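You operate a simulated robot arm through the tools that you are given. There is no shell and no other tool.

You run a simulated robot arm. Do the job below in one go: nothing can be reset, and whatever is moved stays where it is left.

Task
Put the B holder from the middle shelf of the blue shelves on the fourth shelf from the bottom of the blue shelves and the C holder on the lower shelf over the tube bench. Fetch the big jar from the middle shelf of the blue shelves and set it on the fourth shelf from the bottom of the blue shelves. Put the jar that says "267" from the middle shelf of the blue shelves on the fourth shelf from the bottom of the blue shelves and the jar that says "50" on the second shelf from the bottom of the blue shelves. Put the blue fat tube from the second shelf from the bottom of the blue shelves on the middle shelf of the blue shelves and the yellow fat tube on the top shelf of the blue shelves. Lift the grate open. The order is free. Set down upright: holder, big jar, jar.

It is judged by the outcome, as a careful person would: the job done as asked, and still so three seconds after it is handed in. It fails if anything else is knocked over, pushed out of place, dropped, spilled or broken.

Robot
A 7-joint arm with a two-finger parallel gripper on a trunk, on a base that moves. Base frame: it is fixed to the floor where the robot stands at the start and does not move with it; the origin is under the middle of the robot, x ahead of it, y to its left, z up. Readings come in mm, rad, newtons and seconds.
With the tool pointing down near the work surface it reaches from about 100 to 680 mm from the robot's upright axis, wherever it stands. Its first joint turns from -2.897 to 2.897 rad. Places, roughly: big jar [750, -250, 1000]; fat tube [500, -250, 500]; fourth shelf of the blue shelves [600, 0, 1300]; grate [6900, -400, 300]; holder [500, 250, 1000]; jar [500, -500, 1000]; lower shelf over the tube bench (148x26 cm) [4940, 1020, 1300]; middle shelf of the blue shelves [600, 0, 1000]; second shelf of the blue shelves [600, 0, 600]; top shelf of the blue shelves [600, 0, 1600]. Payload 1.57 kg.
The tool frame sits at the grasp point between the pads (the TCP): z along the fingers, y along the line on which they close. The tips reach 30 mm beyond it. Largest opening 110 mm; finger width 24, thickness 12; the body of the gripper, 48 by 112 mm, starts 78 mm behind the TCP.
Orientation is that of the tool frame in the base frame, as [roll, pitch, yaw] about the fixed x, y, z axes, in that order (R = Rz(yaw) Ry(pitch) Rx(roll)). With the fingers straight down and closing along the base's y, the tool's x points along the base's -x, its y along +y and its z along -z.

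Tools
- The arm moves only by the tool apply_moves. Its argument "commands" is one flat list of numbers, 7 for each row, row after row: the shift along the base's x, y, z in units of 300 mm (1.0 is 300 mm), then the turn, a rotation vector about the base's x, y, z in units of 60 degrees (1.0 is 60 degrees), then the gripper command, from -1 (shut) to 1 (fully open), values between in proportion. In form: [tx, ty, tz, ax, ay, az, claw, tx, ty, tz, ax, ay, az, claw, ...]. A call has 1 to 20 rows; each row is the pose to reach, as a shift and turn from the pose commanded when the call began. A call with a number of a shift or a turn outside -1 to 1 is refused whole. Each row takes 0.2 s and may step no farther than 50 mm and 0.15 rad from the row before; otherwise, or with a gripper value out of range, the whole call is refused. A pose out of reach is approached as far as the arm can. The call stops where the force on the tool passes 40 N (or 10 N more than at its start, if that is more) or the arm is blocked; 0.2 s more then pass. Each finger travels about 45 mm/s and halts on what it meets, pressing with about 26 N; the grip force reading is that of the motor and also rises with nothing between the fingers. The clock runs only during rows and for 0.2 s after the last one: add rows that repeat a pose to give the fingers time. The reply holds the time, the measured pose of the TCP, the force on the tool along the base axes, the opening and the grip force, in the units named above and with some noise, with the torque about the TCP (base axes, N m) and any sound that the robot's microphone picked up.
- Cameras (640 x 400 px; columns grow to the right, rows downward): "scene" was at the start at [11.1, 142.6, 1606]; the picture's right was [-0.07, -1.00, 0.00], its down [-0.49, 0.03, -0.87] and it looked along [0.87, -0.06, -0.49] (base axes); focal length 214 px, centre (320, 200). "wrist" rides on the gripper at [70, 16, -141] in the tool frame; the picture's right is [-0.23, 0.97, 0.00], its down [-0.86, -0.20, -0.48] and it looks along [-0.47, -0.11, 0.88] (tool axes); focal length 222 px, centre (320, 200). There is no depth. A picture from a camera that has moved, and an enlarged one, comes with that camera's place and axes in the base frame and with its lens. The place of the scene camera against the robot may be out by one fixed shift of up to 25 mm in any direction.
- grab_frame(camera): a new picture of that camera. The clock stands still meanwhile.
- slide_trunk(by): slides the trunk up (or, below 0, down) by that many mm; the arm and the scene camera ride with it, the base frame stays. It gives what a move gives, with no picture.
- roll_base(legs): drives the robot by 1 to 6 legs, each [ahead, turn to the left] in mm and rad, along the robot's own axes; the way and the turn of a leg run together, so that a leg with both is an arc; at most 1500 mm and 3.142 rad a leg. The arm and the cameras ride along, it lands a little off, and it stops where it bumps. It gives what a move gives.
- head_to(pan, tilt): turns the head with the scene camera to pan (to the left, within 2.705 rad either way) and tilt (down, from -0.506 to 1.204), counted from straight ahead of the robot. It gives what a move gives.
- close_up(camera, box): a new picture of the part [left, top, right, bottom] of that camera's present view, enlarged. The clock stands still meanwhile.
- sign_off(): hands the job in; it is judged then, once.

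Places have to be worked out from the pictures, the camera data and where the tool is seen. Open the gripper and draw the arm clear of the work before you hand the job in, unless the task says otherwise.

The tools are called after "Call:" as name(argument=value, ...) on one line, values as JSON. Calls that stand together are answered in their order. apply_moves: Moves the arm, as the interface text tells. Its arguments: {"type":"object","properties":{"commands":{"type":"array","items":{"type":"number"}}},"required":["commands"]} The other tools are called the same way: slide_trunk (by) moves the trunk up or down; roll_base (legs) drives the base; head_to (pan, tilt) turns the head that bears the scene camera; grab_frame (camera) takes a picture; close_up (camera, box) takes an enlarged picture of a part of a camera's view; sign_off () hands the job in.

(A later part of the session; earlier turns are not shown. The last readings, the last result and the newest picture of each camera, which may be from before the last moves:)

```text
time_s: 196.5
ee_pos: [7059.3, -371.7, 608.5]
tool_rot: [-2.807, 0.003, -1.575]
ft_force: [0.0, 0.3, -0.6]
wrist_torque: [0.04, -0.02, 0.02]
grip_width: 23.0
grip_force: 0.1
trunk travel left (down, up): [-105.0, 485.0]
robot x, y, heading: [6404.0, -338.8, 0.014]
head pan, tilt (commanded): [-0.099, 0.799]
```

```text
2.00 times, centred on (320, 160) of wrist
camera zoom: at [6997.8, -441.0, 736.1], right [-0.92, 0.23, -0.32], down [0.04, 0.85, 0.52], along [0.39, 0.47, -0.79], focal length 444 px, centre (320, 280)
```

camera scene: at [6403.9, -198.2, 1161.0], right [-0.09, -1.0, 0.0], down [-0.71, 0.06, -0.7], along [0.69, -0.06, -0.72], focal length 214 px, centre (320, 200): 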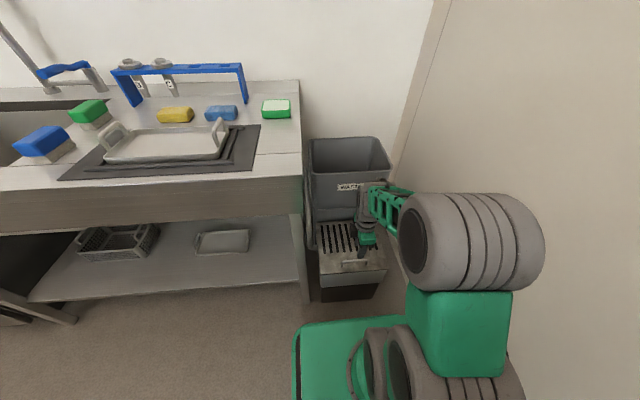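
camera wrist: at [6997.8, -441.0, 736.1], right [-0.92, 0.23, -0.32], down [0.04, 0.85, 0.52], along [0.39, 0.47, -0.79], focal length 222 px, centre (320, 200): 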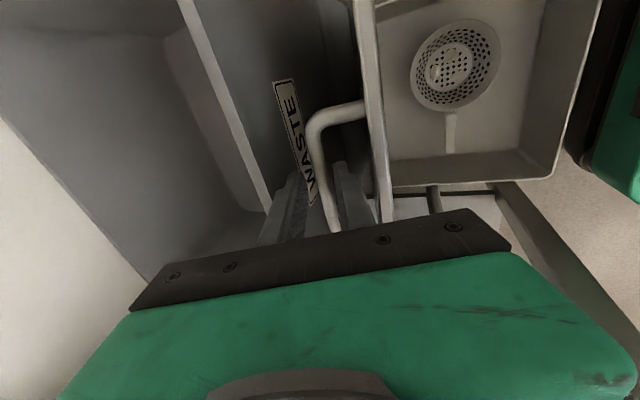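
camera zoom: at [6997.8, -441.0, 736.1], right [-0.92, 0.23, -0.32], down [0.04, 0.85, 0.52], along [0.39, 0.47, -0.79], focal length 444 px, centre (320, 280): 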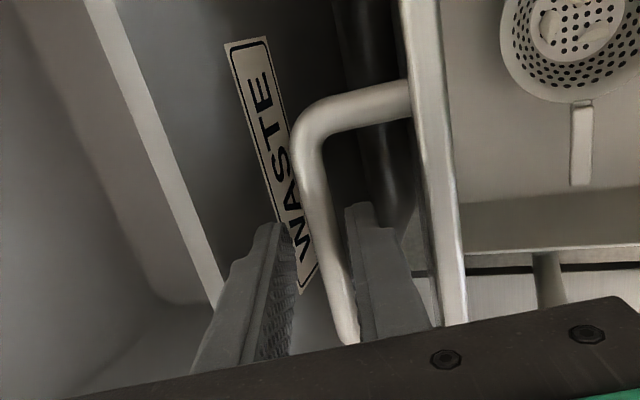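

The bar now sits near the robot-side finger with almost no force. I open a little more to see if it follows.

Call:
apply_moves(commands=[0, 0, 0, 0, 0, 0, -0.45, 0, 0, 0, 0, 0, 0, -0.45, 0, 0, 0, 0, 0, 0, -0.45, 0, 0, 0, 0, 0, 0, -0.45])

Call:
close_up(camera="wrist", box=[220, 60, 420, 260])

```text
time_s: 197.5
ee_pos: [7060.5, -370.7, 610.2]
tool_rot: [-2.807, 0.005, -1.576]
ft_force: [0.2, -0.6, 0.6]
wrist_torque: [0.0, -0.02, 0.0]
grip_width: 30.5
grip_force: 0.1
trunk travel left (down, up): [-105.0, 485.0]
robot x, y, heading: [6403.6, -335.3, 0.015]
head pan, tilt (commanded): [-0.099, 0.799]
```

```text
2.00 times, centred on (320, 160) of wrist
camera zoom: at [6997.9, -441.0, 736.2], right [-0.92, 0.23, -0.32], down [0.04, 0.85, 0.52], along [0.39, 0.47, -0.79], focal length 444 px, centre (320, 280)
```

zoom: 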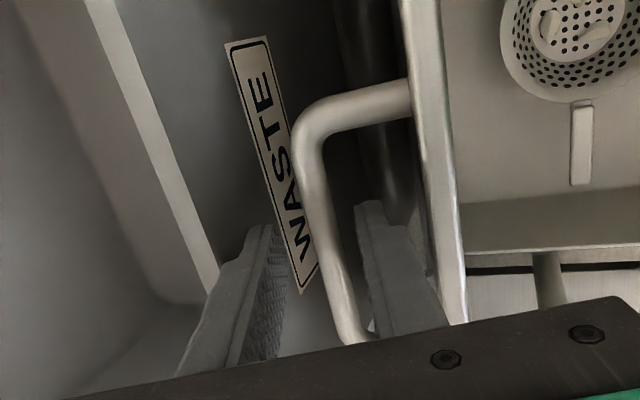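

The bar stayed put while the finger moved away – the lid holds open by itself. I withdraw the fingers up, nearly vertical, keeping clear of the bin rim and plate edge.

Call:
apply_moves(commands=[-0.006, 0, 0.04, 0, 0, 0, -0.45, -0.014, 0, 0.09, 0, 0, 0, -0.45, -0.025, 0, 0.16, 0, 0, 0, -0.45, -0.04, 0, 0.25, 0, 0, 0, -0.45, -0.06, 0, 0.35, 0, 0, 0, -0.45, -0.08, 0, 0.45, 0, 0, 0, -0.45])

Call:
grab_frame(camera="wrist")

Call:
close_up(camera="scene", box=[290, 100, 420, 310])

```text
time_s: 198.9
ee_pos: [7036.3, -370.7, 744.1]
tool_rot: [-2.806, 0.004, -1.576]
ft_force: [-0.1, -0.9, -0.1]
wrist_torque: [0.0, 0.02, 0.01]
grip_width: 30.5
grip_force: 0.2
trunk travel left (down, up): [-105.0, 485.0]
robot x, y, heading: [6408.2, -337.2, 0.013]
head pan, tilt (commanded): [-0.099, 0.799]
```

```text
taken
camera wrist: at [6973.9, -441.4, 870.8], right [-0.92, 0.23, -0.32], down [0.04, 0.85, 0.52], along [0.39, 0.47, -0.79], focal length 222 px, centre (320, 200)
```

wrist: 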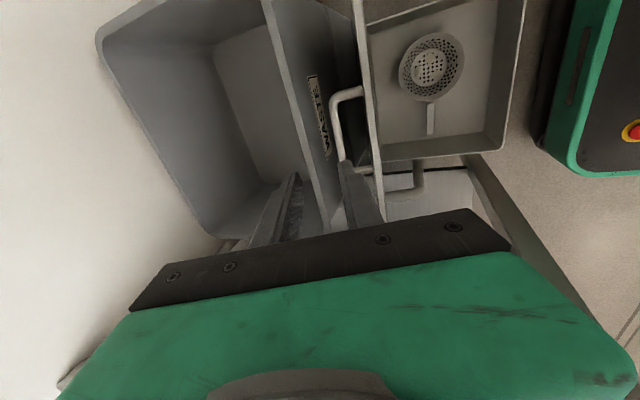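

```text
1.90 times, centred on (355, 205) of scene
camera zoom: at [6404.4, -198.3, 1160.9], right [-0.09, -1.0, 0.0], down [-0.71, 0.06, -0.7], along [0.69, -0.06, -0.72], focal length 408 px, centre (253, 190)
```

zoom: 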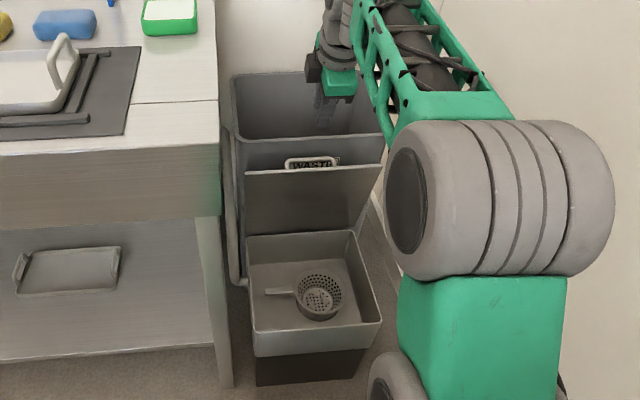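

The grate stays open on its own. I pull the arm back and up, leveling the tool, then turn the gripper back to its natural roll.

Call:
apply_moves(commands=[-0.1, 0, 0.12, 0, 0, 0, -0.45, -0.25, 0, 0.2, 0, 0.08, 0, -0.45, -0.4, 0, 0.26, 0, 0.16, 0, -0.45, -0.55, 0, 0.32, 0, 0.24, 0, -0.45, -0.7, 0.03, 0.36, 0, 0.32, 0, -0.45, -0.85, 0.06, 0.4, 0, 0.32, 0, 0])

Call:
apply_moves(commands=[0, 0, 0, 0, 0, -0.14, 0.6, 0, 0, 0, 0, 0, -0.28, 0.6, 0, 0, 0, 0, 0, -0.42, 0.6, 0, 0, 0, 0, 0, -0.56, 0.6, 0, 0, 0, 0, 0, -0.7, 0.6, 0, 0, 0, 0, 0, -0.84, 0.6, 0, 0, 0, 0, 0, -0.98, 0.6])

Call:
apply_moves(commands=[0, 0, 0, 0, 0, -0.13, 0.6, 0, 0, 0, 0, 0, -0.26, 0.6, 0, 0, 0, 0, 0, -0.39, 0.6, 0, 0, 0, 0, 0, -0.515, 0.6])

Call:
close_up(camera="scene", box=[270, 90, 430, 300])

```text
refused: row 2 steps farther than a row can; nothing moved
```

```text
time_s: 200.5
ee_pos: [7036.0, -371.9, 744.3]
tool_rot: [-2.806, 0.004, -2.604]
ft_force: [-1.1, 0.7, -0.8]
wrist_torque: [0.0, -0.04, 0.04]
grip_width: 87.8
grip_force: 0.0
trunk travel left (down, up): [-105.0, 485.0]
robot x, y, heading: [6400.3, -337.4, 0.013]
head pan, tilt (commanded): [-0.099, 0.799]
```

```text
time_s: 201.5
ee_pos: [7007.1, -377.5, 684.1]
tool_rot: [-2.806, 0.003, 3.14]
ft_force: [0.1, -0.1, 0.2]
wrist_torque: [0.0, 0.02, 0.02]
grip_width: 88.0
grip_force: 0.0
out of reach, approached as far as the arm can: row 1, 2, 3, 4
trunk travel left (down, up): [-105.0, 485.0]
robot x, y, heading: [6407.6, -340.7, 0.011]
head pan, tilt (commanded): [-0.099, 0.799]
```

```text
1.90 times, centred on (350, 195) of scene
camera zoom: at [6404.5, -198.1, 1160.9], right [-0.09, -1.0, 0.0], down [-0.71, 0.06, -0.7], along [0.69, -0.06, -0.72], focal length 408 px, centre (263, 210)
```

zoom: 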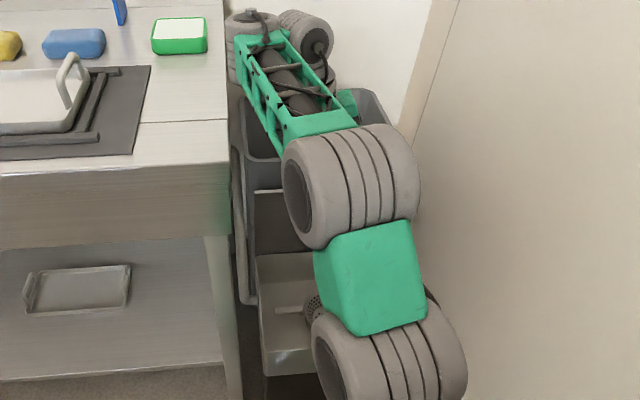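

I should not have chained those; the retreat row was refused and the roll happened above the bin (no contact, forces zero). I raise the trunk straight up to clear everything first.

Call:
slide_trunk(by=300)

Call:
grab_frame(camera="scene")

Call:
grab_frame(camera="wrist")

```text
time_s: 204.5
ee_pos: [7007.2, -377.9, 984.4]
tool_rot: [-2.807, 0.004, 3.14]
ft_force: [-0.5, 0.3, 0.8]
wrist_torque: [-0.02, 0.04, 0.02]
grip_width: 88.1
grip_force: 0.1
trunk travel left (down, up): [-405.0, 185.0]
robot x, y, heading: [6407.1, -338.0, 0.015]
head pan, tilt (commanded): [-0.099, 0.799]
```

```text
taken
camera scene: at [6404.2, -198.2, 1460.9], right [-0.09, -1.0, 0.0], down [-0.71, 0.06, -0.7], along [0.69, -0.06, -0.72], focal length 214 px, centre (320, 200)
```

scene: 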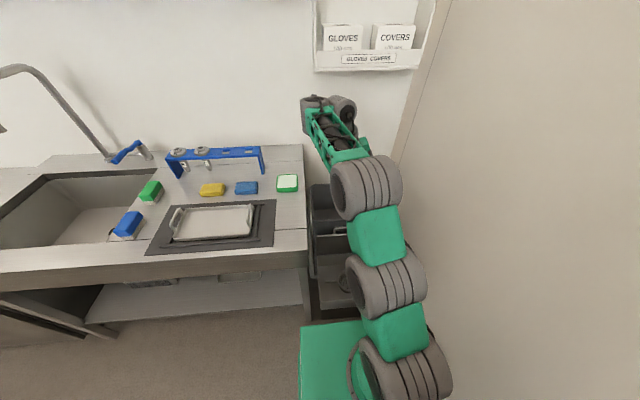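

```text
taken
camera wrist: at [6937.1, -316.4, 1111.8], right [0.23, 0.92, -0.32], down [0.85, -0.03, 0.52], along [0.47, -0.39, -0.79], focal length 222 px, centre (320, 200)
```

wrist: 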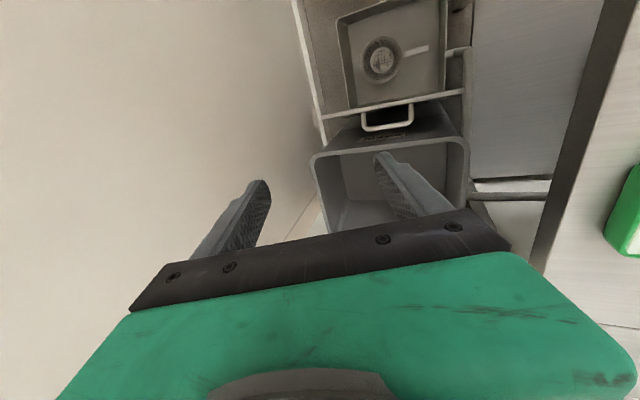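

The lid remains open. I back off 600 mm with the arm above bench height, then straighten the tool.

Call:
roll_base(legs=[[-600, 0]])

Call:
apply_moves(commands=[-0.1, 0, 0, 0.08, 0, 0, 0.6, -0.2, 0, 0, 0.16, 0, 0, 0.6, -0.3, 0, 0, 0.24, 0, 0, 0.6, -0.4, 0, 0, 0.32, 0, 0, 0.6, -0.5, 0, 0, 0.32, 0, 0, 0.6, -0.6, 0, 0, 0.32, 0, 0, 0.6])

Call:
head_to(pan=0.0, tilt=0.5)

Call:
grab_frame(camera="scene")

```text
time_s: 207.9
ee_pos: [6407.6, -386.3, 985.7]
tool_rot: [-2.807, 0.004, 3.139]
ft_force: [-0.7, -0.1, -0.2]
wrist_torque: [0.0, 0.0, -0.01]
grip_width: 88.0
grip_force: 0.0
trunk travel left (down, up): [-405.0, 185.0]
robot x, y, heading: [5805.9, -348.5, 0.009]
head pan, tilt (commanded): [-0.099, 0.799]
```

```text
time_s: 209.3
ee_pos: [6227.0, -385.7, 984.7]
tool_rot: [-3.141, 0.004, 3.137]
ft_force: [0.4, 0.4, -0.4]
wrist_torque: [0.01, 0.03, -0.01]
grip_width: 88.0
grip_force: 0.1
trunk travel left (down, up): [-405.0, 185.0]
robot x, y, heading: [5807.1, -343.9, 0.013]
head pan, tilt (commanded): [-0.099, 0.799]
```

```text
time_s: 210.1
ee_pos: [6228.3, -385.4, 984.8]
tool_rot: [-3.141, 0.004, 3.137]
ft_force: [0.1, -0.9, -0.5]
wrist_torque: [0.01, -0.02, -0.01]
grip_width: 88.1
grip_force: 0.0
trunk travel left (down, up): [-405.0, 185.0]
robot x, y, heading: [5806.2, -345.5, 0.01]
head pan, tilt (commanded): [0.0, 0.499]
```

```text
taken
camera scene: at [5815.5, -197.4, 1486.8], right [0.01, -1.0, 0.0], down [-0.48, -0.01, -0.88], along [0.88, 0.01, -0.48], focal length 214 px, centre (320, 200)
```

scene: 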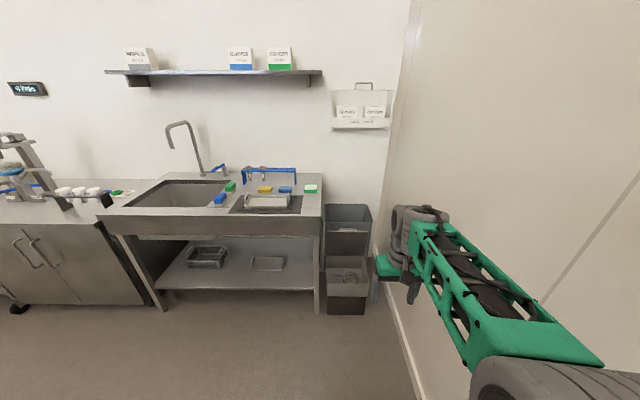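

The grate task is done. I now reposition away from the wall, turn around to the left, and head back toward the blue shelves' rear side.

Call:
roll_base(legs=[[0, -0.3], [-400, 0], [0, 1.72], [0, 1.71]])

Call:
head_to(pan=0.0, tilt=0.4)

Call:
grab_frame(camera="scene")

```text
time_s: 221.9
ee_pos: [5000.3, -203.5, 984.8]
tool_rot: [3.141, 0.003, 0.019]
ft_force: [0.4, -0.1, -0.5]
wrist_torque: [0.04, 0.0, 0.0]
grip_width: 88.0
grip_force: 0.0
trunk travel left (down, up): [-405.0, 185.0]
robot x, y, heading: [5421.3, -233.4, -3.108]
head pan, tilt (commanded): [0.0, 0.499]
```

```text
time_s: 222.6
ee_pos: [4999.7, -204.5, 984.4]
tool_rot: [3.141, 0.003, 0.018]
ft_force: [1.0, -1.0, 0.4]
wrist_torque: [-0.02, -0.01, -0.02]
grip_width: 88.3
grip_force: 0.1
trunk travel left (down, up): [-405.0, 185.0]
robot x, y, heading: [5421.7, -232.8, -3.112]
head pan, tilt (commanded): [0.0, 0.4]
```

```text
taken
camera scene: at [5376.1, -395.7, 1496.0], right [-0.03, 1.0, 0.0], down [0.39, 0.01, -0.92], along [-0.92, -0.03, -0.39], focal length 214 px, centre (320, 200)
```

scene: 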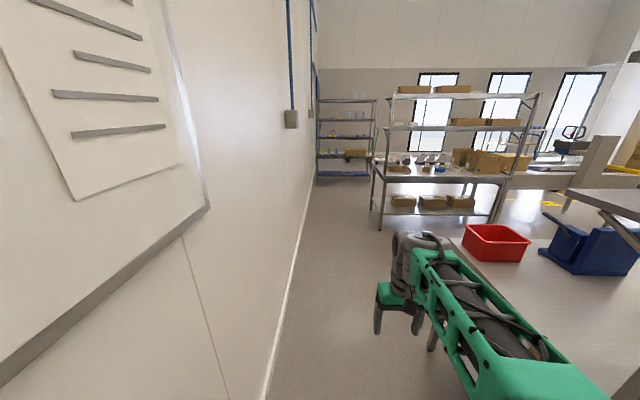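

The corridor is clear. I drive back along it toward the rear of the blue shelves.

Call:
roll_base(legs=[[0, -0.04], [1500, 0], [1400, 0]])

Call:
grab_frame(camera="scene")

```text
time_s: 237.0
ee_pos: [2101.5, -169.7, 985.1]
tool_rot: [-3.141, 0.004, -0.014]
ft_force: [0.2, 0.2, -0.3]
wrist_torque: [-0.01, 0.02, 0.02]
grip_width: 88.0
grip_force: 0.2
trunk travel left (down, up): [-405.0, 185.0]
robot x, y, heading: [2521.3, -213.7, -3.14]
head pan, tilt (commanded): [0.0, 0.4]
```

```text
taken
camera scene: at [2471.3, -374.6, 1496.1], right [0.0, 1.0, 0.0], down [0.39, 0.0, -0.92], along [-0.92, 0.0, -0.39], focal length 214 px, centre (320, 200)
```

scene: 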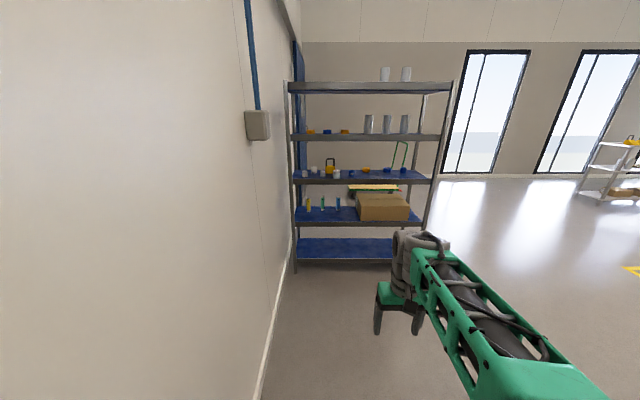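

I drive ahead 1000 mm and extend the tool (45° forward pitch toward −x), keeping it behind the shelf's rear edge (x≈780).

Call:
roll_base(legs=[[1000, 0]])

Call:
apply_moves(commands=[-0.08, 0, 0.03, 0, 0.1, 0, 1, -0.18, 0, 0.06, 0, 0.2, 0, 1, -0.28, 0, 0.1, 0, 0.32, 0, 1, -0.38, 0, 0.15, 0, 0.44, 0, 1, -0.48, 0, 0.2, 0, 0.55, 0, 1, -0.56, 0, 0.25, 0, 0.65, 0, 1, -0.62, 0, 0.28, 0, 0.75, 0, 1])

Call:
grab_frame(camera="wrist")

Call:
grab_frame(camera="scene")

```text
time_s: 242.2
ee_pos: [1099.8, -167.5, 984.5]
tool_rot: [3.141, 0.003, -0.018]
ft_force: [-0.7, 0.1, 0.1]
wrist_torque: [-0.02, -0.01, -0.01]
grip_width: 88.3
grip_force: 0.1
trunk travel left (down, up): [-405.0, 185.0]
robot x, y, heading: [1521.9, -214.0, 3.138]
head pan, tilt (commanded): [0.0, 0.4]
```

```text
time_s: 243.8
ee_pos: [912.7, -168.6, 1068.7]
tool_rot: [3.125, 0.79, -0.026]
ft_force: [0.0, 0.5, 0.4]
wrist_torque: [0.0, 0.03, -0.03]
grip_width: 110.0
grip_force: 0.0
trunk travel left (down, up): [-405.0, 185.0]
robot x, y, heading: [1517.6, -210.6, 3.137]
head pan, tilt (commanded): [0.0, 0.4]
```

```text
taken
camera wrist: at [1062.1, -184.6, 1117.2], right [-0.17, -0.97, 0.17], down [-0.26, 0.21, 0.94], along [-0.95, 0.12, -0.29], focal length 222 px, centre (320, 200)
```

wrist: 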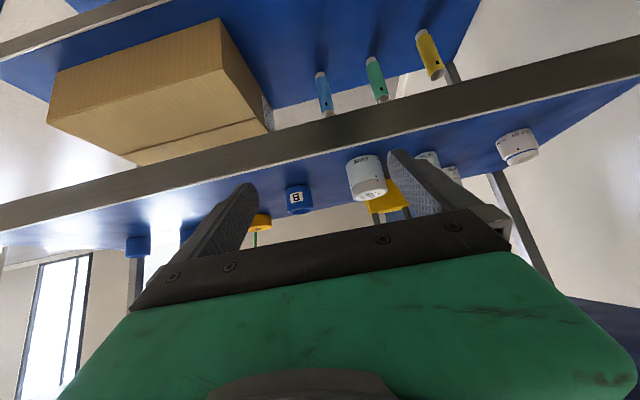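

```text
taken
camera scene: at [1467.6, -373.3, 1496.1], right [0.0, 1.0, 0.0], down [0.39, 0.0, -0.92], along [-0.92, 0.0, -0.39], focal length 214 px, centre (320, 200)
```

scene: 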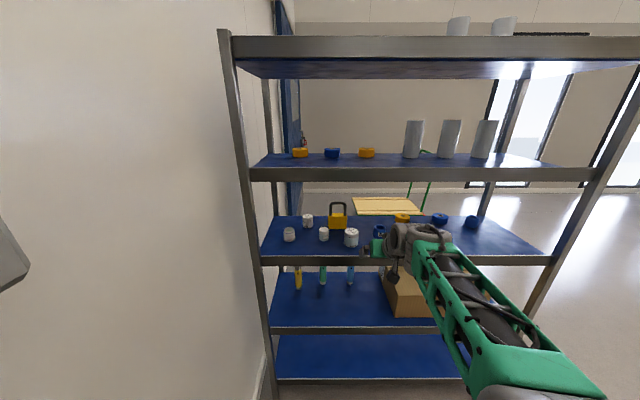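

Now I'm at the rear with B and the big jar in view. I zoom into the wrist view for the rear lip and objects.

Call:
close_up(camera="wrist", box=[240, 100, 560, 230])

Call:
close_up(camera="scene", box=[240, 120, 520, 340])

```text
2.00 times, centred on (400, 165) of wrist
camera zoom: at [1062.1, -184.6, 1117.2], right [-0.17, -0.97, 0.17], down [-0.26, 0.21, 0.94], along [-0.95, 0.12, -0.29], focal length 444 px, centre (160, 270)
```

zoom: 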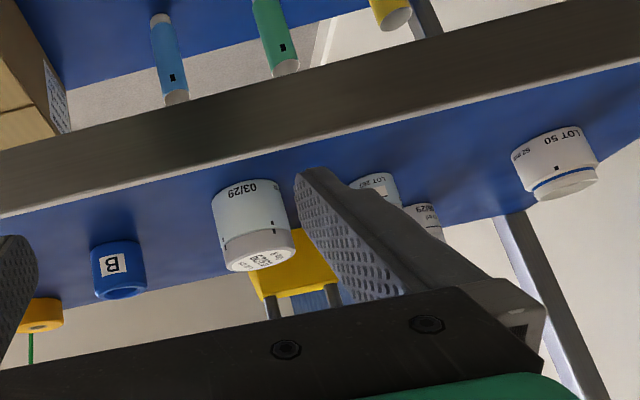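

```text
1.82 times, centred on (380, 230) of scene
camera zoom: at [1467.6, -373.3, 1496.1], right [0.0, 1.0, 0.0], down [0.39, 0.0, -0.92], along [-0.92, 0.0, -0.39], focal length 390 px, centre (211, 146)
```

zoom: 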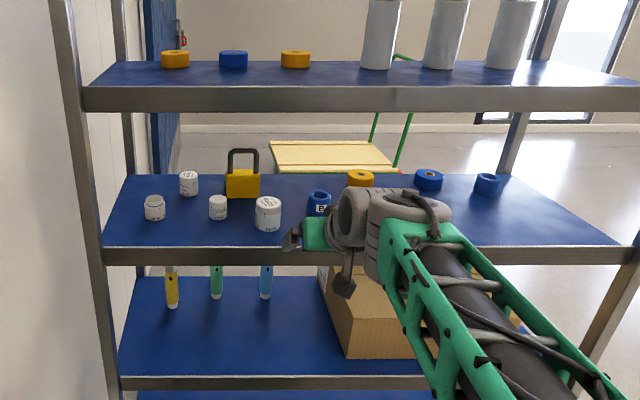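

Rear lip top is about z≈975 near x≈785, B is at ≈(620, −86), big jar ≈(678, −227). I start with B: shift the tool to y≈−86 and drive ahead 200 mm, then look.

Call:
apply_moves(commands=[0, 0.14, 0, 0, 0, 0, 1, 0, 0.275, 0, 0, 0, 0, 1])

Call:
roll_base(legs=[[200, 0]])

Call:
close_up(camera="wrist", box=[160, 60, 480, 260])

Call:
head_to(pan=0.2, tilt=0.5)

Call:
grab_frame(camera="scene")

```text
time_s: 244.4
ee_pos: [912.6, -82.1, 1066.6]
tool_rot: [3.125, 0.788, -0.024]
ft_force: [0.8, -0.9, -0.1]
wrist_torque: [0.05, 0.03, -0.01]
grip_width: 109.9
grip_force: 0.1
trunk travel left (down, up): [-405.0, 185.0]
robot x, y, heading: [1521.6, -211.6, 3.138]
head pan, tilt (commanded): [0.0, 0.4]
```

```text
time_s: 246.0
ee_pos: [713.2, -83.3, 1067.8]
tool_rot: [3.125, 0.789, -0.022]
ft_force: [0.2, -0.2, -0.1]
wrist_torque: [-0.03, -0.02, -0.01]
grip_width: 109.7
grip_force: 0.1
trunk travel left (down, up): [-405.0, 185.0]
robot x, y, heading: [1318.9, -211.8, 3.147]
head pan, tilt (commanded): [0.0, 0.4]
```

```text
2.00 times, centred on (320, 160) of wrist
camera zoom: at [863.1, -101.1, 1117.5], right [-0.17, -0.97, 0.17], down [-0.26, 0.21, 0.94], along [-0.95, 0.12, -0.29], focal length 444 px, centre (320, 280)
```

zoom: 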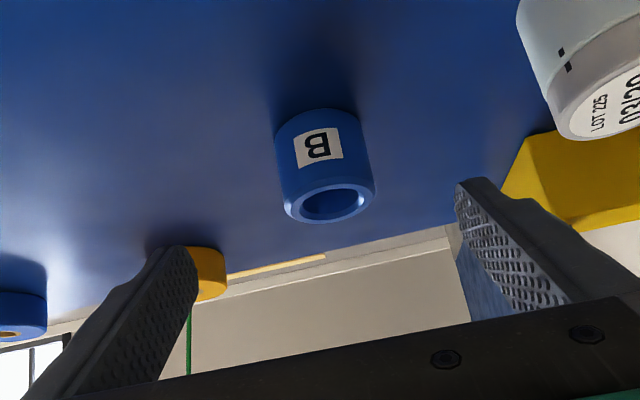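

```text
time_s: 246.7
ee_pos: [714.8, -83.6, 1068.1]
tool_rot: [3.123, 0.791, -0.025]
ft_force: [-0.6, 0.1, -0.4]
wrist_torque: [0.0, -0.01, 0.01]
grip_width: 110.2
grip_force: 0.0
trunk travel left (down, up): [-405.0, 185.0]
robot x, y, heading: [1318.8, -211.0, 3.137]
head pan, tilt (commanded): [0.201, 0.499]
```

```text
taken
camera scene: at [1272.2, -390.8, 1486.9], right [-0.2, 0.98, 0.0], down [0.47, 0.09, -0.88], along [-0.86, -0.17, -0.48], focal length 214 px, centre (320, 200)
```

scene: 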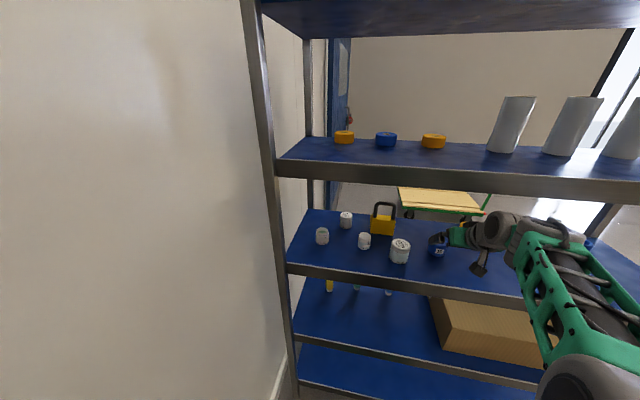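

B is at (616, −86). I drive the remaining ~97 mm at height.

Call:
roll_base(legs=[[97, 0]])

Call:
grab_frame(camera="wrist")

```text
time_s: 247.9
ee_pos: [616.3, -83.4, 1064.6]
tool_rot: [3.123, 0.785, -0.027]
ft_force: [0.4, -0.2, 0.1]
wrist_torque: [0.03, -0.01, -0.05]
grip_width: 109.8
grip_force: 0.0
trunk travel left (down, up): [-405.0, 185.0]
robot x, y, heading: [1224.1, -211.2, 3.139]
head pan, tilt (commanded): [0.201, 0.499]
```

```text
taken
camera wrist: at [764.5, -100.9, 1115.3], right [-0.17, -0.97, 0.17], down [-0.27, 0.22, 0.94], along [-0.95, 0.12, -0.29], focal length 222 px, centre (320, 200)
```

wrist: 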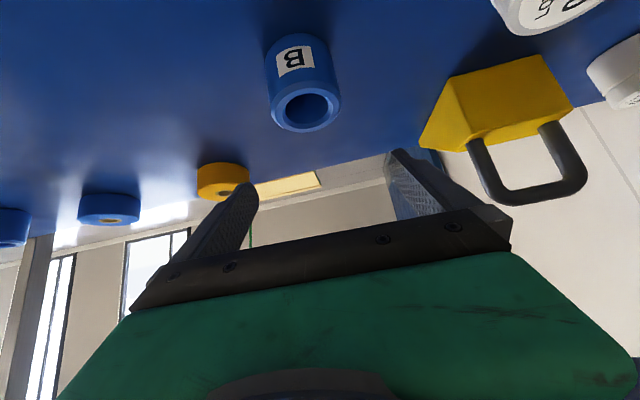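

Call:
apply_moves(commands=[0.005, -0.006, -0.07, 0, 0, 0, 1, 0.007, -0.008, -0.14, 0, 0, 0, 1, 0.007, -0.008, -0.2, 0, 0, 0, 1, 0.007, -0.008, -0.23, 0, 0, 0, 1])

Call:
grab_frame(camera="wrist")

```text
time_s: 248.9
ee_pos: [618.3, -86.7, 996.7]
tool_rot: [3.122, 0.783, -0.027]
ft_force: [0.6, 0.6, -0.4]
wrist_torque: [0.01, -0.03, 0.02]
grip_width: 110.0
grip_force: 0.0
trunk travel left (down, up): [-405.0, 185.0]
robot x, y, heading: [1222.2, -216.5, 3.135]
head pan, tilt (commanded): [0.201, 0.499]
```

```text
taken
camera wrist: at [767.3, -103.8, 1046.7], right [-0.17, -0.97, 0.17], down [-0.26, 0.22, 0.94], along [-0.95, 0.12, -0.29], focal length 222 px, centre (320, 200)
```

wrist: 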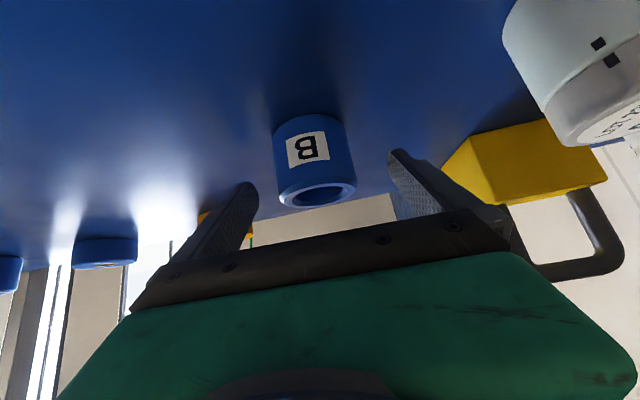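

The rim centre coincides with the TCP. I lower 10 mm and close on B.

Call:
apply_moves(commands=[0, 0, -0.02, 0, 0, 0, 1, 0, 0, -0.033, 0, 0, 0, 1, 0, 0, -0.033, 0, 0, 0, -1, 0, 0, -0.033, 0, 0, 0, -1, 0, 0, -0.033, 0, 0, 0, -1, 0, 0, -0.033, 0, 0, 0, -1, 0, 0, -0.033, 0, 0, 0, -1, 0, 0, -0.033, 0, 0, 0, -1])

```text
time_s: 250.7
ee_pos: [617.4, -86.2, 987.0]
tool_rot: [3.123, 0.784, -0.027]
ft_force: [0.4, -0.6, 0.5]
wrist_torque: [0.04, 0.02, 0.0]
grip_width: 55.7
grip_force: 26.0
trunk travel left (down, up): [-405.0, 185.0]
robot x, y, heading: [1224.8, -211.8, 3.138]
head pan, tilt (commanded): [0.201, 0.499]
```

B is gripped (55.7 mm). I lift it 75 mm, then back out 250 mm.

Call:
apply_moves(commands=[0, 0, 0.05, 0, 0, 0, -1, 0, 0, 0.11, 0, 0, 0, -1, 0, 0, 0.18, 0, 0, 0, -1, 0, 0, 0.25, 0, 0, 0, -1, 0, 0, 0.25, 0, 0, 0, -1])

Call:
roll_base(legs=[[-300, 0]])

Call:
grab_frame(camera="wrist")

```text
time_s: 251.9
ee_pos: [616.9, -87.4, 1061.7]
tool_rot: [3.123, 0.785, -0.025]
ft_force: [0.4, -0.5, -1.0]
wrist_torque: [0.02, -0.03, 0.03]
grip_width: 55.7
grip_force: 25.7
trunk travel left (down, up): [-405.0, 185.0]
robot x, y, heading: [1220.7, -210.4, 3.139]
head pan, tilt (commanded): [0.201, 0.499]
```

```text
time_s: 253.9
ee_pos: [916.4, -87.1, 1061.6]
tool_rot: [3.122, 0.785, -0.025]
ft_force: [0.3, -0.5, -0.2]
wrist_torque: [-0.02, -0.01, 0.0]
grip_width: 55.6
grip_force: 25.5
trunk travel left (down, up): [-405.0, 185.0]
robot x, y, heading: [1523.2, -214.6, 3.139]
head pan, tilt (commanded): [0.201, 0.499]
```

```text
taken
camera wrist: at [1065.7, -104.5, 1112.2], right [-0.17, -0.97, 0.17], down [-0.26, 0.22, 0.94], along [-0.95, 0.12, -0.29], focal length 222 px, centre (320, 200)
```

wrist: 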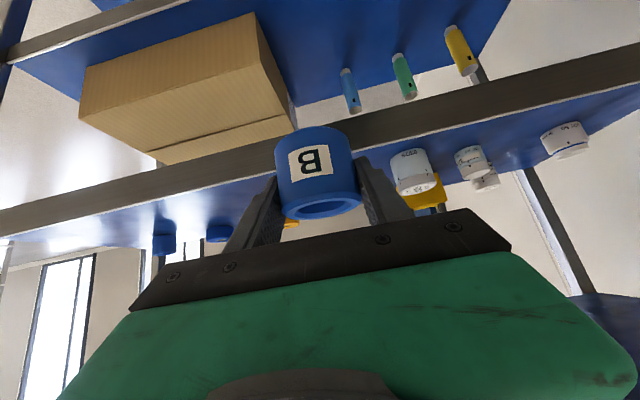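

I raise the trunk fully and the arm another 160 mm to reach above the fourth shelf's lip, then look.

Call:
slide_trunk(by=180)

Call:
apply_moves(commands=[0, 0, 0.13, 0, 0, 0, -1, 0, 0, 0.26, 0, 0, 0, -1, 0, 0, 0.39, 0, 0, 0, -1, 0, 0, 0.52, 0, 0, 0, -1, 0, 0, 0.56, 0, 0, 0, -1])

Call:
grab_frame(camera="wrist")

Call:
head_to(pan=0.2, tilt=0.35)

Call:
grab_frame(camera="scene")

```text
time_s: 255.9
ee_pos: [916.2, -86.5, 1241.5]
tool_rot: [3.122, 0.787, -0.025]
ft_force: [-0.1, 0.0, -0.1]
wrist_torque: [0.03, 0.01, 0.01]
grip_width: 55.3
grip_force: 25.9
trunk travel left (down, up): [-585.0, 5.0]
robot x, y, heading: [1521.2, -210.0, 3.138]
head pan, tilt (commanded): [0.201, 0.499]
```

```text
time_s: 257.1
ee_pos: [916.1, -86.5, 1409.3]
tool_rot: [3.122, 0.786, -0.026]
ft_force: [-0.5, 0.2, -0.7]
wrist_torque: [-0.01, -0.02, 0.02]
grip_width: 55.2
grip_force: 25.9
trunk travel left (down, up): [-585.0, 5.0]
robot x, y, heading: [1521.4, -210.7, 3.135]
head pan, tilt (commanded): [0.201, 0.499]
```

```text
taken
camera wrist: at [1065.4, -103.8, 1460.3], right [-0.17, -0.97, 0.17], down [-0.26, 0.22, 0.94], along [-0.95, 0.12, -0.29], focal length 222 px, centre (320, 200)
```

wrist: 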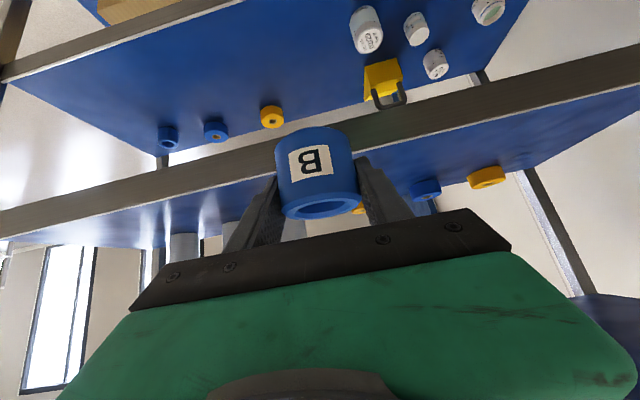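

```text
time_s: 257.8
ee_pos: [916.5, -85.9, 1409.1]
tool_rot: [3.123, 0.786, -0.026]
ft_force: [-0.2, -0.3, -1.7]
wrist_torque: [0.01, -0.03, 0.0]
grip_width: 55.2
grip_force: 26.4
trunk travel left (down, up): [-585.0, 5.0]
robot x, y, heading: [1519.5, -216.4, 3.135]
head pan, tilt (commanded): [0.201, 0.351]
```

```text
taken
camera scene: at [1470.8, -391.8, 1680.5], right [-0.2, 0.98, 0.0], down [0.34, 0.07, -0.94], along [-0.92, -0.18, -0.34], focal length 214 px, centre (320, 200)
```

scene: 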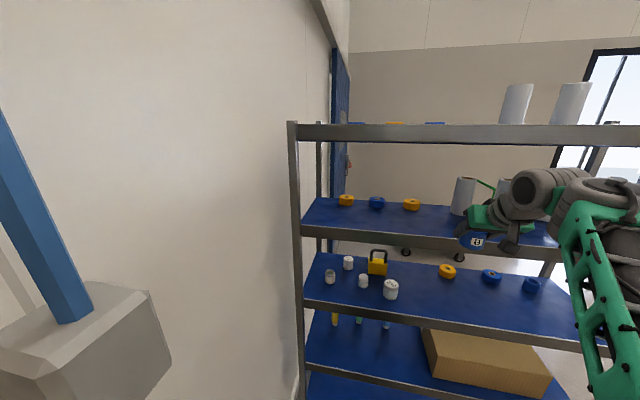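

The rear half of the fourth shelf is free. I drive ahead 262 mm with B above the lip.

Call:
roll_base(legs=[[262, 0]])

Call:
grab_frame(camera="wrist")

Call:
close_up(camera="scene", box=[400, 100, 640, 300])

```text
time_s: 259.7
ee_pos: [650.9, -87.1, 1409.0]
tool_rot: [3.123, 0.783, -0.024]
ft_force: [-0.1, -0.2, -1.3]
wrist_torque: [0.0, -0.03, -0.03]
grip_width: 55.5
grip_force: 26.2
trunk travel left (down, up): [-585.0, 5.0]
robot x, y, heading: [1260.1, -212.5, 3.137]
head pan, tilt (commanded): [0.201, 0.351]
```

```text
taken
camera wrist: at [800.6, -104.3, 1459.5], right [-0.17, -0.97, 0.17], down [-0.27, 0.22, 0.94], along [-0.95, 0.11, -0.29], focal length 222 px, centre (320, 200)
```

wrist: 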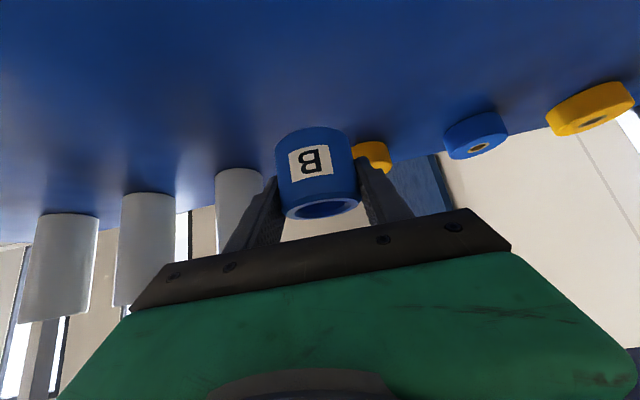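

```text
2.00 times, centred on (520, 200) of scene
camera zoom: at [1206.5, -391.4, 1680.6], right [-0.2, 0.98, 0.0], down [0.34, 0.07, -0.94], along [-0.92, -0.19, -0.34], focal length 429 px, centre (-80, 200)
```

zoom: 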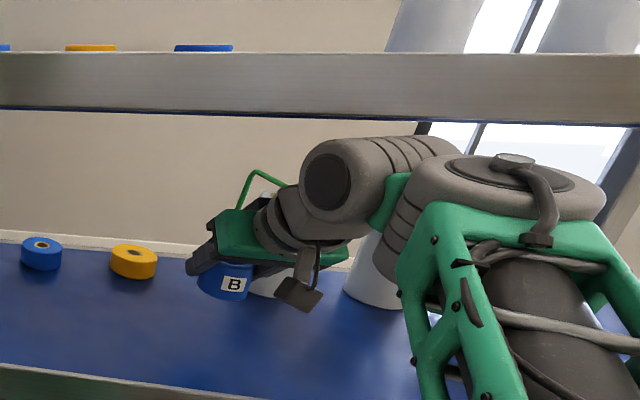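

I lower B in stages: first 60 mm, then small steps until contact.

Call:
apply_moves(commands=[0, 0, -0.07, 0, 0, 0, -1, 0, 0, -0.14, 0, 0, 0, -1, 0, 0, -0.19, 0, 0, 0, -1, 0, 0, -0.21, 0, 0, 0, -1])

Call:
apply_moves(commands=[0, 0, -0.008, 0, 0, 0, -1, 0, 0, -0.015, 0, 0, 0, -1, 0, 0, -0.02, 0, 0, 0, -1])

Call:
grab_frame(camera="wrist")

```text
time_s: 260.7
ee_pos: [651.8, -88.5, 1346.1]
tool_rot: [3.122, 0.782, -0.025]
ft_force: [0.9, -0.3, -0.9]
wrist_torque: [-0.02, 0.03, 0.01]
grip_width: 55.5
grip_force: 25.9
trunk travel left (down, up): [-585.0, 5.0]
robot x, y, heading: [1255.5, -210.0, 3.143]
head pan, tilt (commanded): [0.201, 0.351]
```

```text
time_s: 261.5
ee_pos: [651.6, -86.6, 1340.4]
tool_rot: [3.122, 0.783, -0.023]
ft_force: [0.6, 0.3, -0.5]
wrist_torque: [0.01, 0.0, -0.02]
grip_width: 55.1
grip_force: 26.3
trunk travel left (down, up): [-585.0, 5.0]
robot x, y, heading: [1259.5, -212.2, 3.141]
head pan, tilt (commanded): [0.201, 0.351]
```

```text
taken
camera wrist: at [801.7, -104.4, 1390.9], right [-0.17, -0.97, 0.17], down [-0.27, 0.22, 0.94], along [-0.95, 0.11, -0.29], focal length 222 px, centre (320, 200)
```

wrist: 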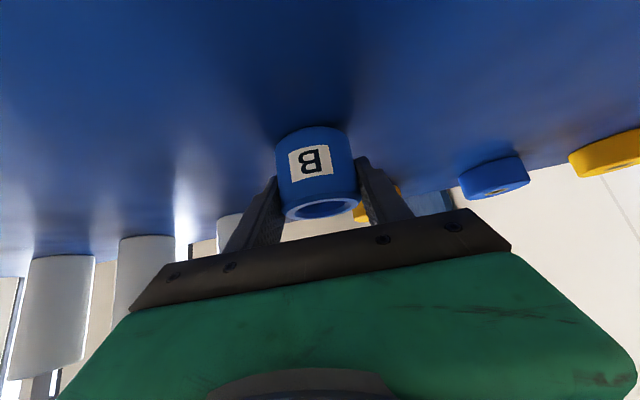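

Call:
apply_moves(commands=[0, 0, -0.006, 0, 0, 0, -1, 0, 0, -0.012, 0, 0, 0, -1, 0, 0, -0.017, 0, 0, 0, -1])

```text
time_s: 262.3
ee_pos: [651.9, -87.7, 1336.9]
tool_rot: [3.124, 0.787, -0.024]
ft_force: [-0.6, 0.9, 3.2]
wrist_torque: [0.18, 0.0, -0.01]
grip_width: 55.1
grip_force: 26.4
trunk travel left (down, up): [-585.0, 5.0]
robot x, y, heading: [1259.0, -208.1, 3.141]
head pan, tilt (commanded): [0.201, 0.351]
```

First light contact (3 N). One more millimetre or so, then release and withdraw up and back.

Call:
apply_moves(commands=[0, 0, -0.005, 0, 0, 0, -1, 0, 0, -0.005, 0, 0, 0, -1])

Call:
apply_moves(commands=[0, 0, 0.003, 0, 0, 0, 0.2, 0, 0, 0.003, 0, 0, 0, 0.6, 0, 0, 0.003, 0, 0, 0, 0.6, 0, 0, 0.003, 0, 0, 0, 0.6, 0.03, 0, 0.033, 0, 0, 0, 0.6, 0.08, 0, 0.083, 0, 0, 0, 0.6, 0.15, 0, 0.153, 0, 0, 0, 0.6, 0.22, 0, 0.233, 0, 0, 0, 0.6])

Call:
grab_frame(camera="wrist")

```text
time_s: 262.9
ee_pos: [652.3, -87.6, 1336.3]
tool_rot: [3.127, 0.79, -0.023]
ft_force: [-2.4, 1.7, 13.2]
wrist_torque: [0.39, -0.08, 0.1]
grip_width: 55.6
grip_force: 26.5
trunk travel left (down, up): [-585.0, 5.0]
robot x, y, heading: [1258.2, -213.2, 3.141]
head pan, tilt (commanded): [0.201, 0.351]
```

```text
time_s: 264.7
ee_pos: [718.2, -87.3, 1404.3]
tool_rot: [3.123, 0.785, -0.026]
ft_force: [-0.6, -0.3, -0.8]
wrist_torque: [-0.03, 0.03, -0.01]
grip_width: 87.9
grip_force: 0.1
trunk travel left (down, up): [-585.0, 5.0]
robot x, y, heading: [1260.0, -215.3, 3.142]
head pan, tilt (commanded): [0.201, 0.351]
```

```text
taken
camera wrist: at [867.9, -104.7, 1454.7], right [-0.17, -0.97, 0.17], down [-0.26, 0.22, 0.94], along [-0.95, 0.11, -0.29], focal length 222 px, centre (320, 200)
```

wrist: 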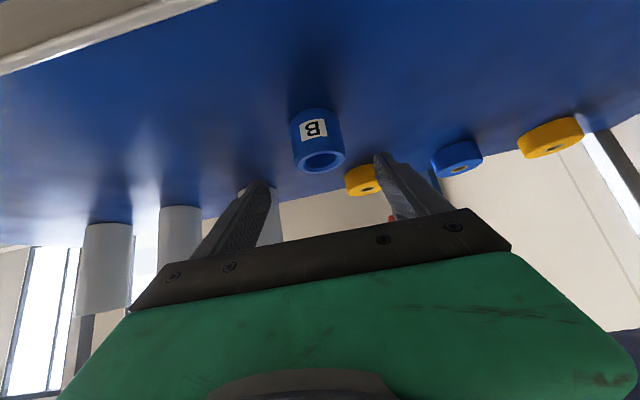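

B is standing at (652, −87) on the fourth shelf. I back off and go down to the middle bay for the big jar (≈(678, −227)).

Call:
roll_base(legs=[[-260, 0]])

Call:
apply_moves(commands=[-0.04, -0.09, -0.11, 0, 0, 0, 1, -0.08, -0.18, -0.22, 0, 0, 0, 1, -0.12, -0.27, -0.33, 0, 0, 0, 1, -0.16, -0.36, -0.44, 0, 0, 0, 1, -0.2, -0.46, -0.55, 0, 0, 0, 1])

Call:
slide_trunk(by=-165)

Call:
grab_frame(camera="wrist")

```text
time_s: 266.5
ee_pos: [979.2, -86.1, 1404.3]
tool_rot: [3.123, 0.785, -0.025]
ft_force: [0.3, 0.5, -0.2]
wrist_torque: [-0.02, -0.01, 0.02]
grip_width: 87.9
grip_force: 0.1
trunk travel left (down, up): [-585.0, 5.0]
robot x, y, heading: [1517.5, -213.2, 3.136]
head pan, tilt (commanded): [0.201, 0.351]
```

```text
time_s: 267.7
ee_pos: [917.7, -225.2, 1240.1]
tool_rot: [3.122, 0.786, -0.027]
ft_force: [0.0, -0.3, -0.1]
wrist_torque: [-0.02, 0.01, -0.01]
grip_width: 109.8
grip_force: 0.0
trunk travel left (down, up): [-585.0, 5.0]
robot x, y, heading: [1518.1, -213.6, 3.138]
head pan, tilt (commanded): [0.201, 0.351]
```

```text
time_s: 269.6
ee_pos: [917.6, -223.8, 1075.4]
tool_rot: [3.124, 0.784, -0.027]
ft_force: [0.1, 0.1, 0.2]
wrist_torque: [-0.03, 0.0, 0.0]
grip_width: 110.1
grip_force: 0.0
trunk travel left (down, up): [-420.0, 170.0]
robot x, y, heading: [1517.5, -213.3, 3.144]
head pan, tilt (commanded): [0.201, 0.351]
```

```text
taken
camera wrist: at [1067.0, -241.6, 1125.1], right [-0.17, -0.97, 0.17], down [-0.26, 0.22, 0.94], along [-0.95, 0.12, -0.29], focal length 222 px, centre (320, 200)
```

wrist: 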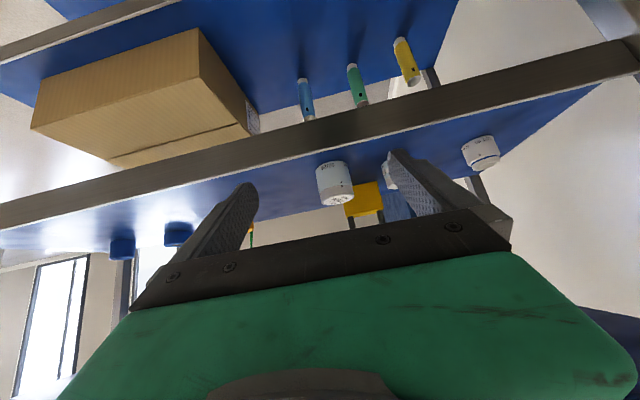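

Call:
roll_base(legs=[[140, 0]])

Call:
close_up(camera="wrist", box=[200, 50, 520, 250])

```text
time_s: 270.9
ee_pos: [778.4, -224.1, 1075.7]
tool_rot: [3.122, 0.782, -0.026]
ft_force: [-0.1, -0.2, 0.6]
wrist_torque: [-0.01, -0.03, -0.03]
grip_width: 110.1
grip_force: 0.0
trunk travel left (down, up): [-420.0, 170.0]
robot x, y, heading: [1377.7, -210.6, 3.14]
head pan, tilt (commanded): [0.201, 0.351]
```

```text
2.00 times, centred on (360, 150) of wrist
camera zoom: at [928.0, -241.5, 1124.8], right [-0.17, -0.97, 0.17], down [-0.26, 0.22, 0.94], along [-0.95, 0.12, -0.29], focal length 444 px, centre (240, 300)
```

zoom: 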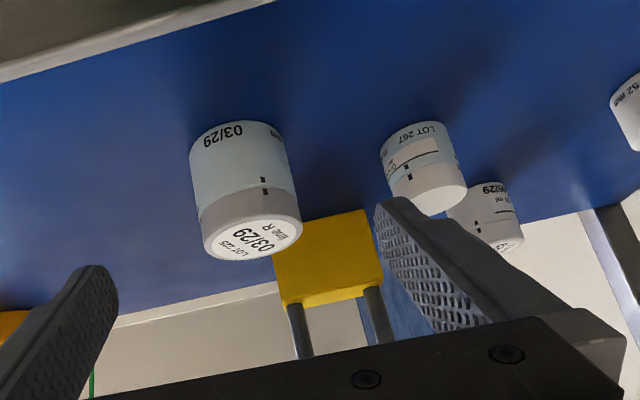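

Big jar at ≈(675, −226), top z≈1010, Ø≈62; LOT 267 jar at ≈(640, −350). I drive 103 mm to be above the big jar.

Call:
roll_base(legs=[[103, 0]])

Call:
apply_moves(commands=[0, -0.006, -0.06, 0, 0, 0, 1, 0, -0.006, -0.12, 0, 0, 0, 1, 0, -0.006, -0.18, 0, 0, 0, 1])

Call:
grab_frame(camera="wrist")

```text
time_s: 272.1
ee_pos: [675.6, -225.2, 1074.2]
tool_rot: [3.122, 0.784, -0.023]
ft_force: [0.1, 0.3, 0.9]
wrist_torque: [0.01, 0.0, 0.0]
grip_width: 109.9
grip_force: 0.1
trunk travel left (down, up): [-420.0, 170.0]
robot x, y, heading: [1275.7, -211.3, 3.143]
head pan, tilt (commanded): [0.201, 0.351]
```

```text
time_s: 272.9
ee_pos: [675.3, -226.9, 1020.7]
tool_rot: [3.122, 0.786, -0.023]
ft_force: [0.0, -0.3, 0.5]
wrist_torque: [-0.02, 0.02, 0.02]
grip_width: 110.1
grip_force: 0.0
trunk travel left (down, up): [-420.0, 170.0]
robot x, y, heading: [1278.2, -211.2, 3.144]
head pan, tilt (commanded): [0.201, 0.351]
```

```text
taken
camera wrist: at [824.8, -243.9, 1071.1], right [-0.17, -0.97, 0.17], down [-0.26, 0.22, 0.94], along [-0.95, 0.12, -0.29], focal length 222 px, centre (320, 200)
```

wrist: 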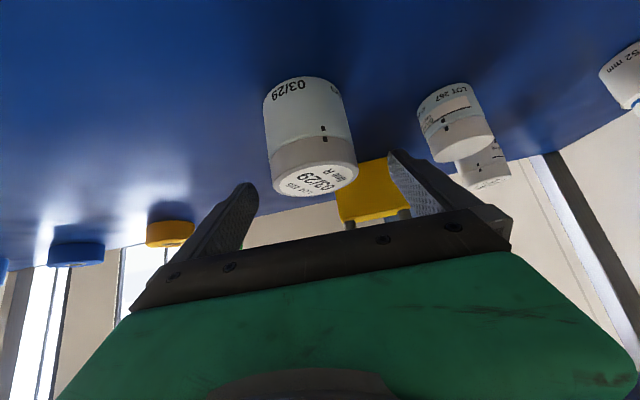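

Centred on the big jar. I lower to TCP z≈986 and close.

Call:
apply_moves(commands=[-0.005, 0, -0.05, 0, 0, 0, 1, -0.007, 0.002, -0.09, 0, 0, 0, 1, -0.007, 0.002, -0.114, 0, 0, 0, 1, -0.007, 0.002, -0.114, 0, 0, 0, -1, -0.007, 0.002, -0.114, 0, 0, 0, -1, -0.007, 0.002, -0.114, 0, 0, 0, -1, -0.007, 0.002, -0.114, 0, 0, 0, -1, -0.007, 0.002, -0.114, 0, 0, 0, -1])

Call:
grab_frame(camera="wrist")

```text
time_s: 274.7
ee_pos: [674.4, -227.1, 984.8]
tool_rot: [3.122, 0.783, -0.026]
ft_force: [-0.3, -0.1, 0.4]
wrist_torque: [0.01, -0.03, 0.01]
grip_width: 61.2
grip_force: 26.6
trunk travel left (down, up): [-420.0, 170.0]
robot x, y, heading: [1274.7, -214.4, 3.136]
head pan, tilt (commanded): [0.201, 0.351]
```

```text
taken
camera wrist: at [823.0, -243.4, 1036.4], right [-0.17, -0.97, 0.17], down [-0.27, 0.22, 0.94], along [-0.95, 0.12, -0.29], focal length 222 px, centre (320, 200)
```

wrist: 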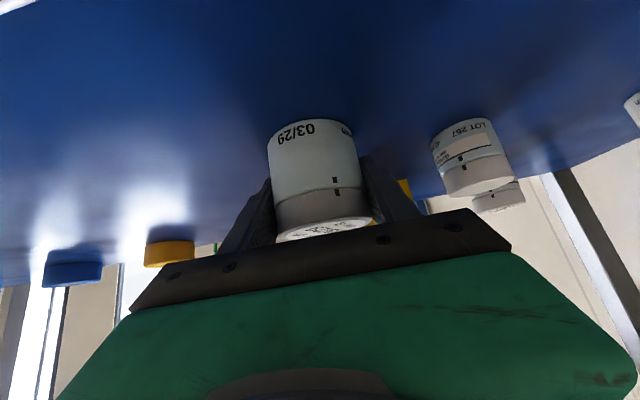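

Gripped at 61.2 mm. I lift 75 mm, check, and back out.

Call:
apply_moves(commands=[0, 0, 0.04, 0, 0, 0, -1, 0, 0, 0.09, 0, 0, 0, -1, 0, 0, 0.15, 0, 0, 0, -1, 0, 0, 0.21, 0, 0, 0, -1, 0, 0, 0.26, 0, 0, 0, -1, 0, 0, 0.26, 0, 0, 0, -1])

Call:
grab_frame(camera="wrist")

```text
time_s: 276.1
ee_pos: [671.5, -225.1, 1064.9]
tool_rot: [3.123, 0.785, -0.025]
ft_force: [-0.1, 0.8, -1.7]
wrist_torque: [-0.04, 0.03, 0.04]
grip_width: 61.4
grip_force: 27.0
trunk travel left (down, up): [-420.0, 170.0]
robot x, y, heading: [1274.3, -210.4, 3.137]
head pan, tilt (commanded): [0.201, 0.351]
```

```text
taken
camera wrist: at [822.3, -242.6, 1115.6], right [-0.17, -0.97, 0.17], down [-0.27, 0.22, 0.94], along [-0.95, 0.12, -0.29], focal length 222 px, centre (320, 200)
```

wrist: 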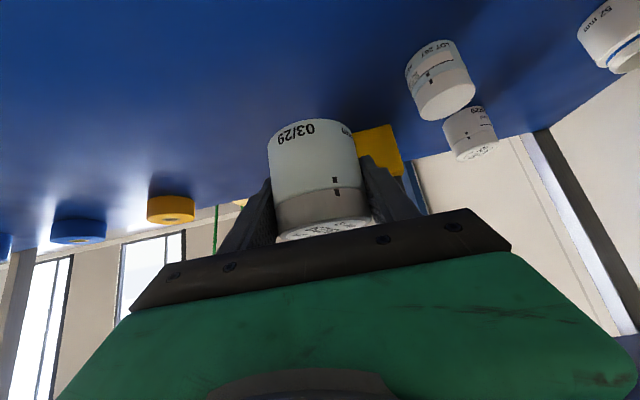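

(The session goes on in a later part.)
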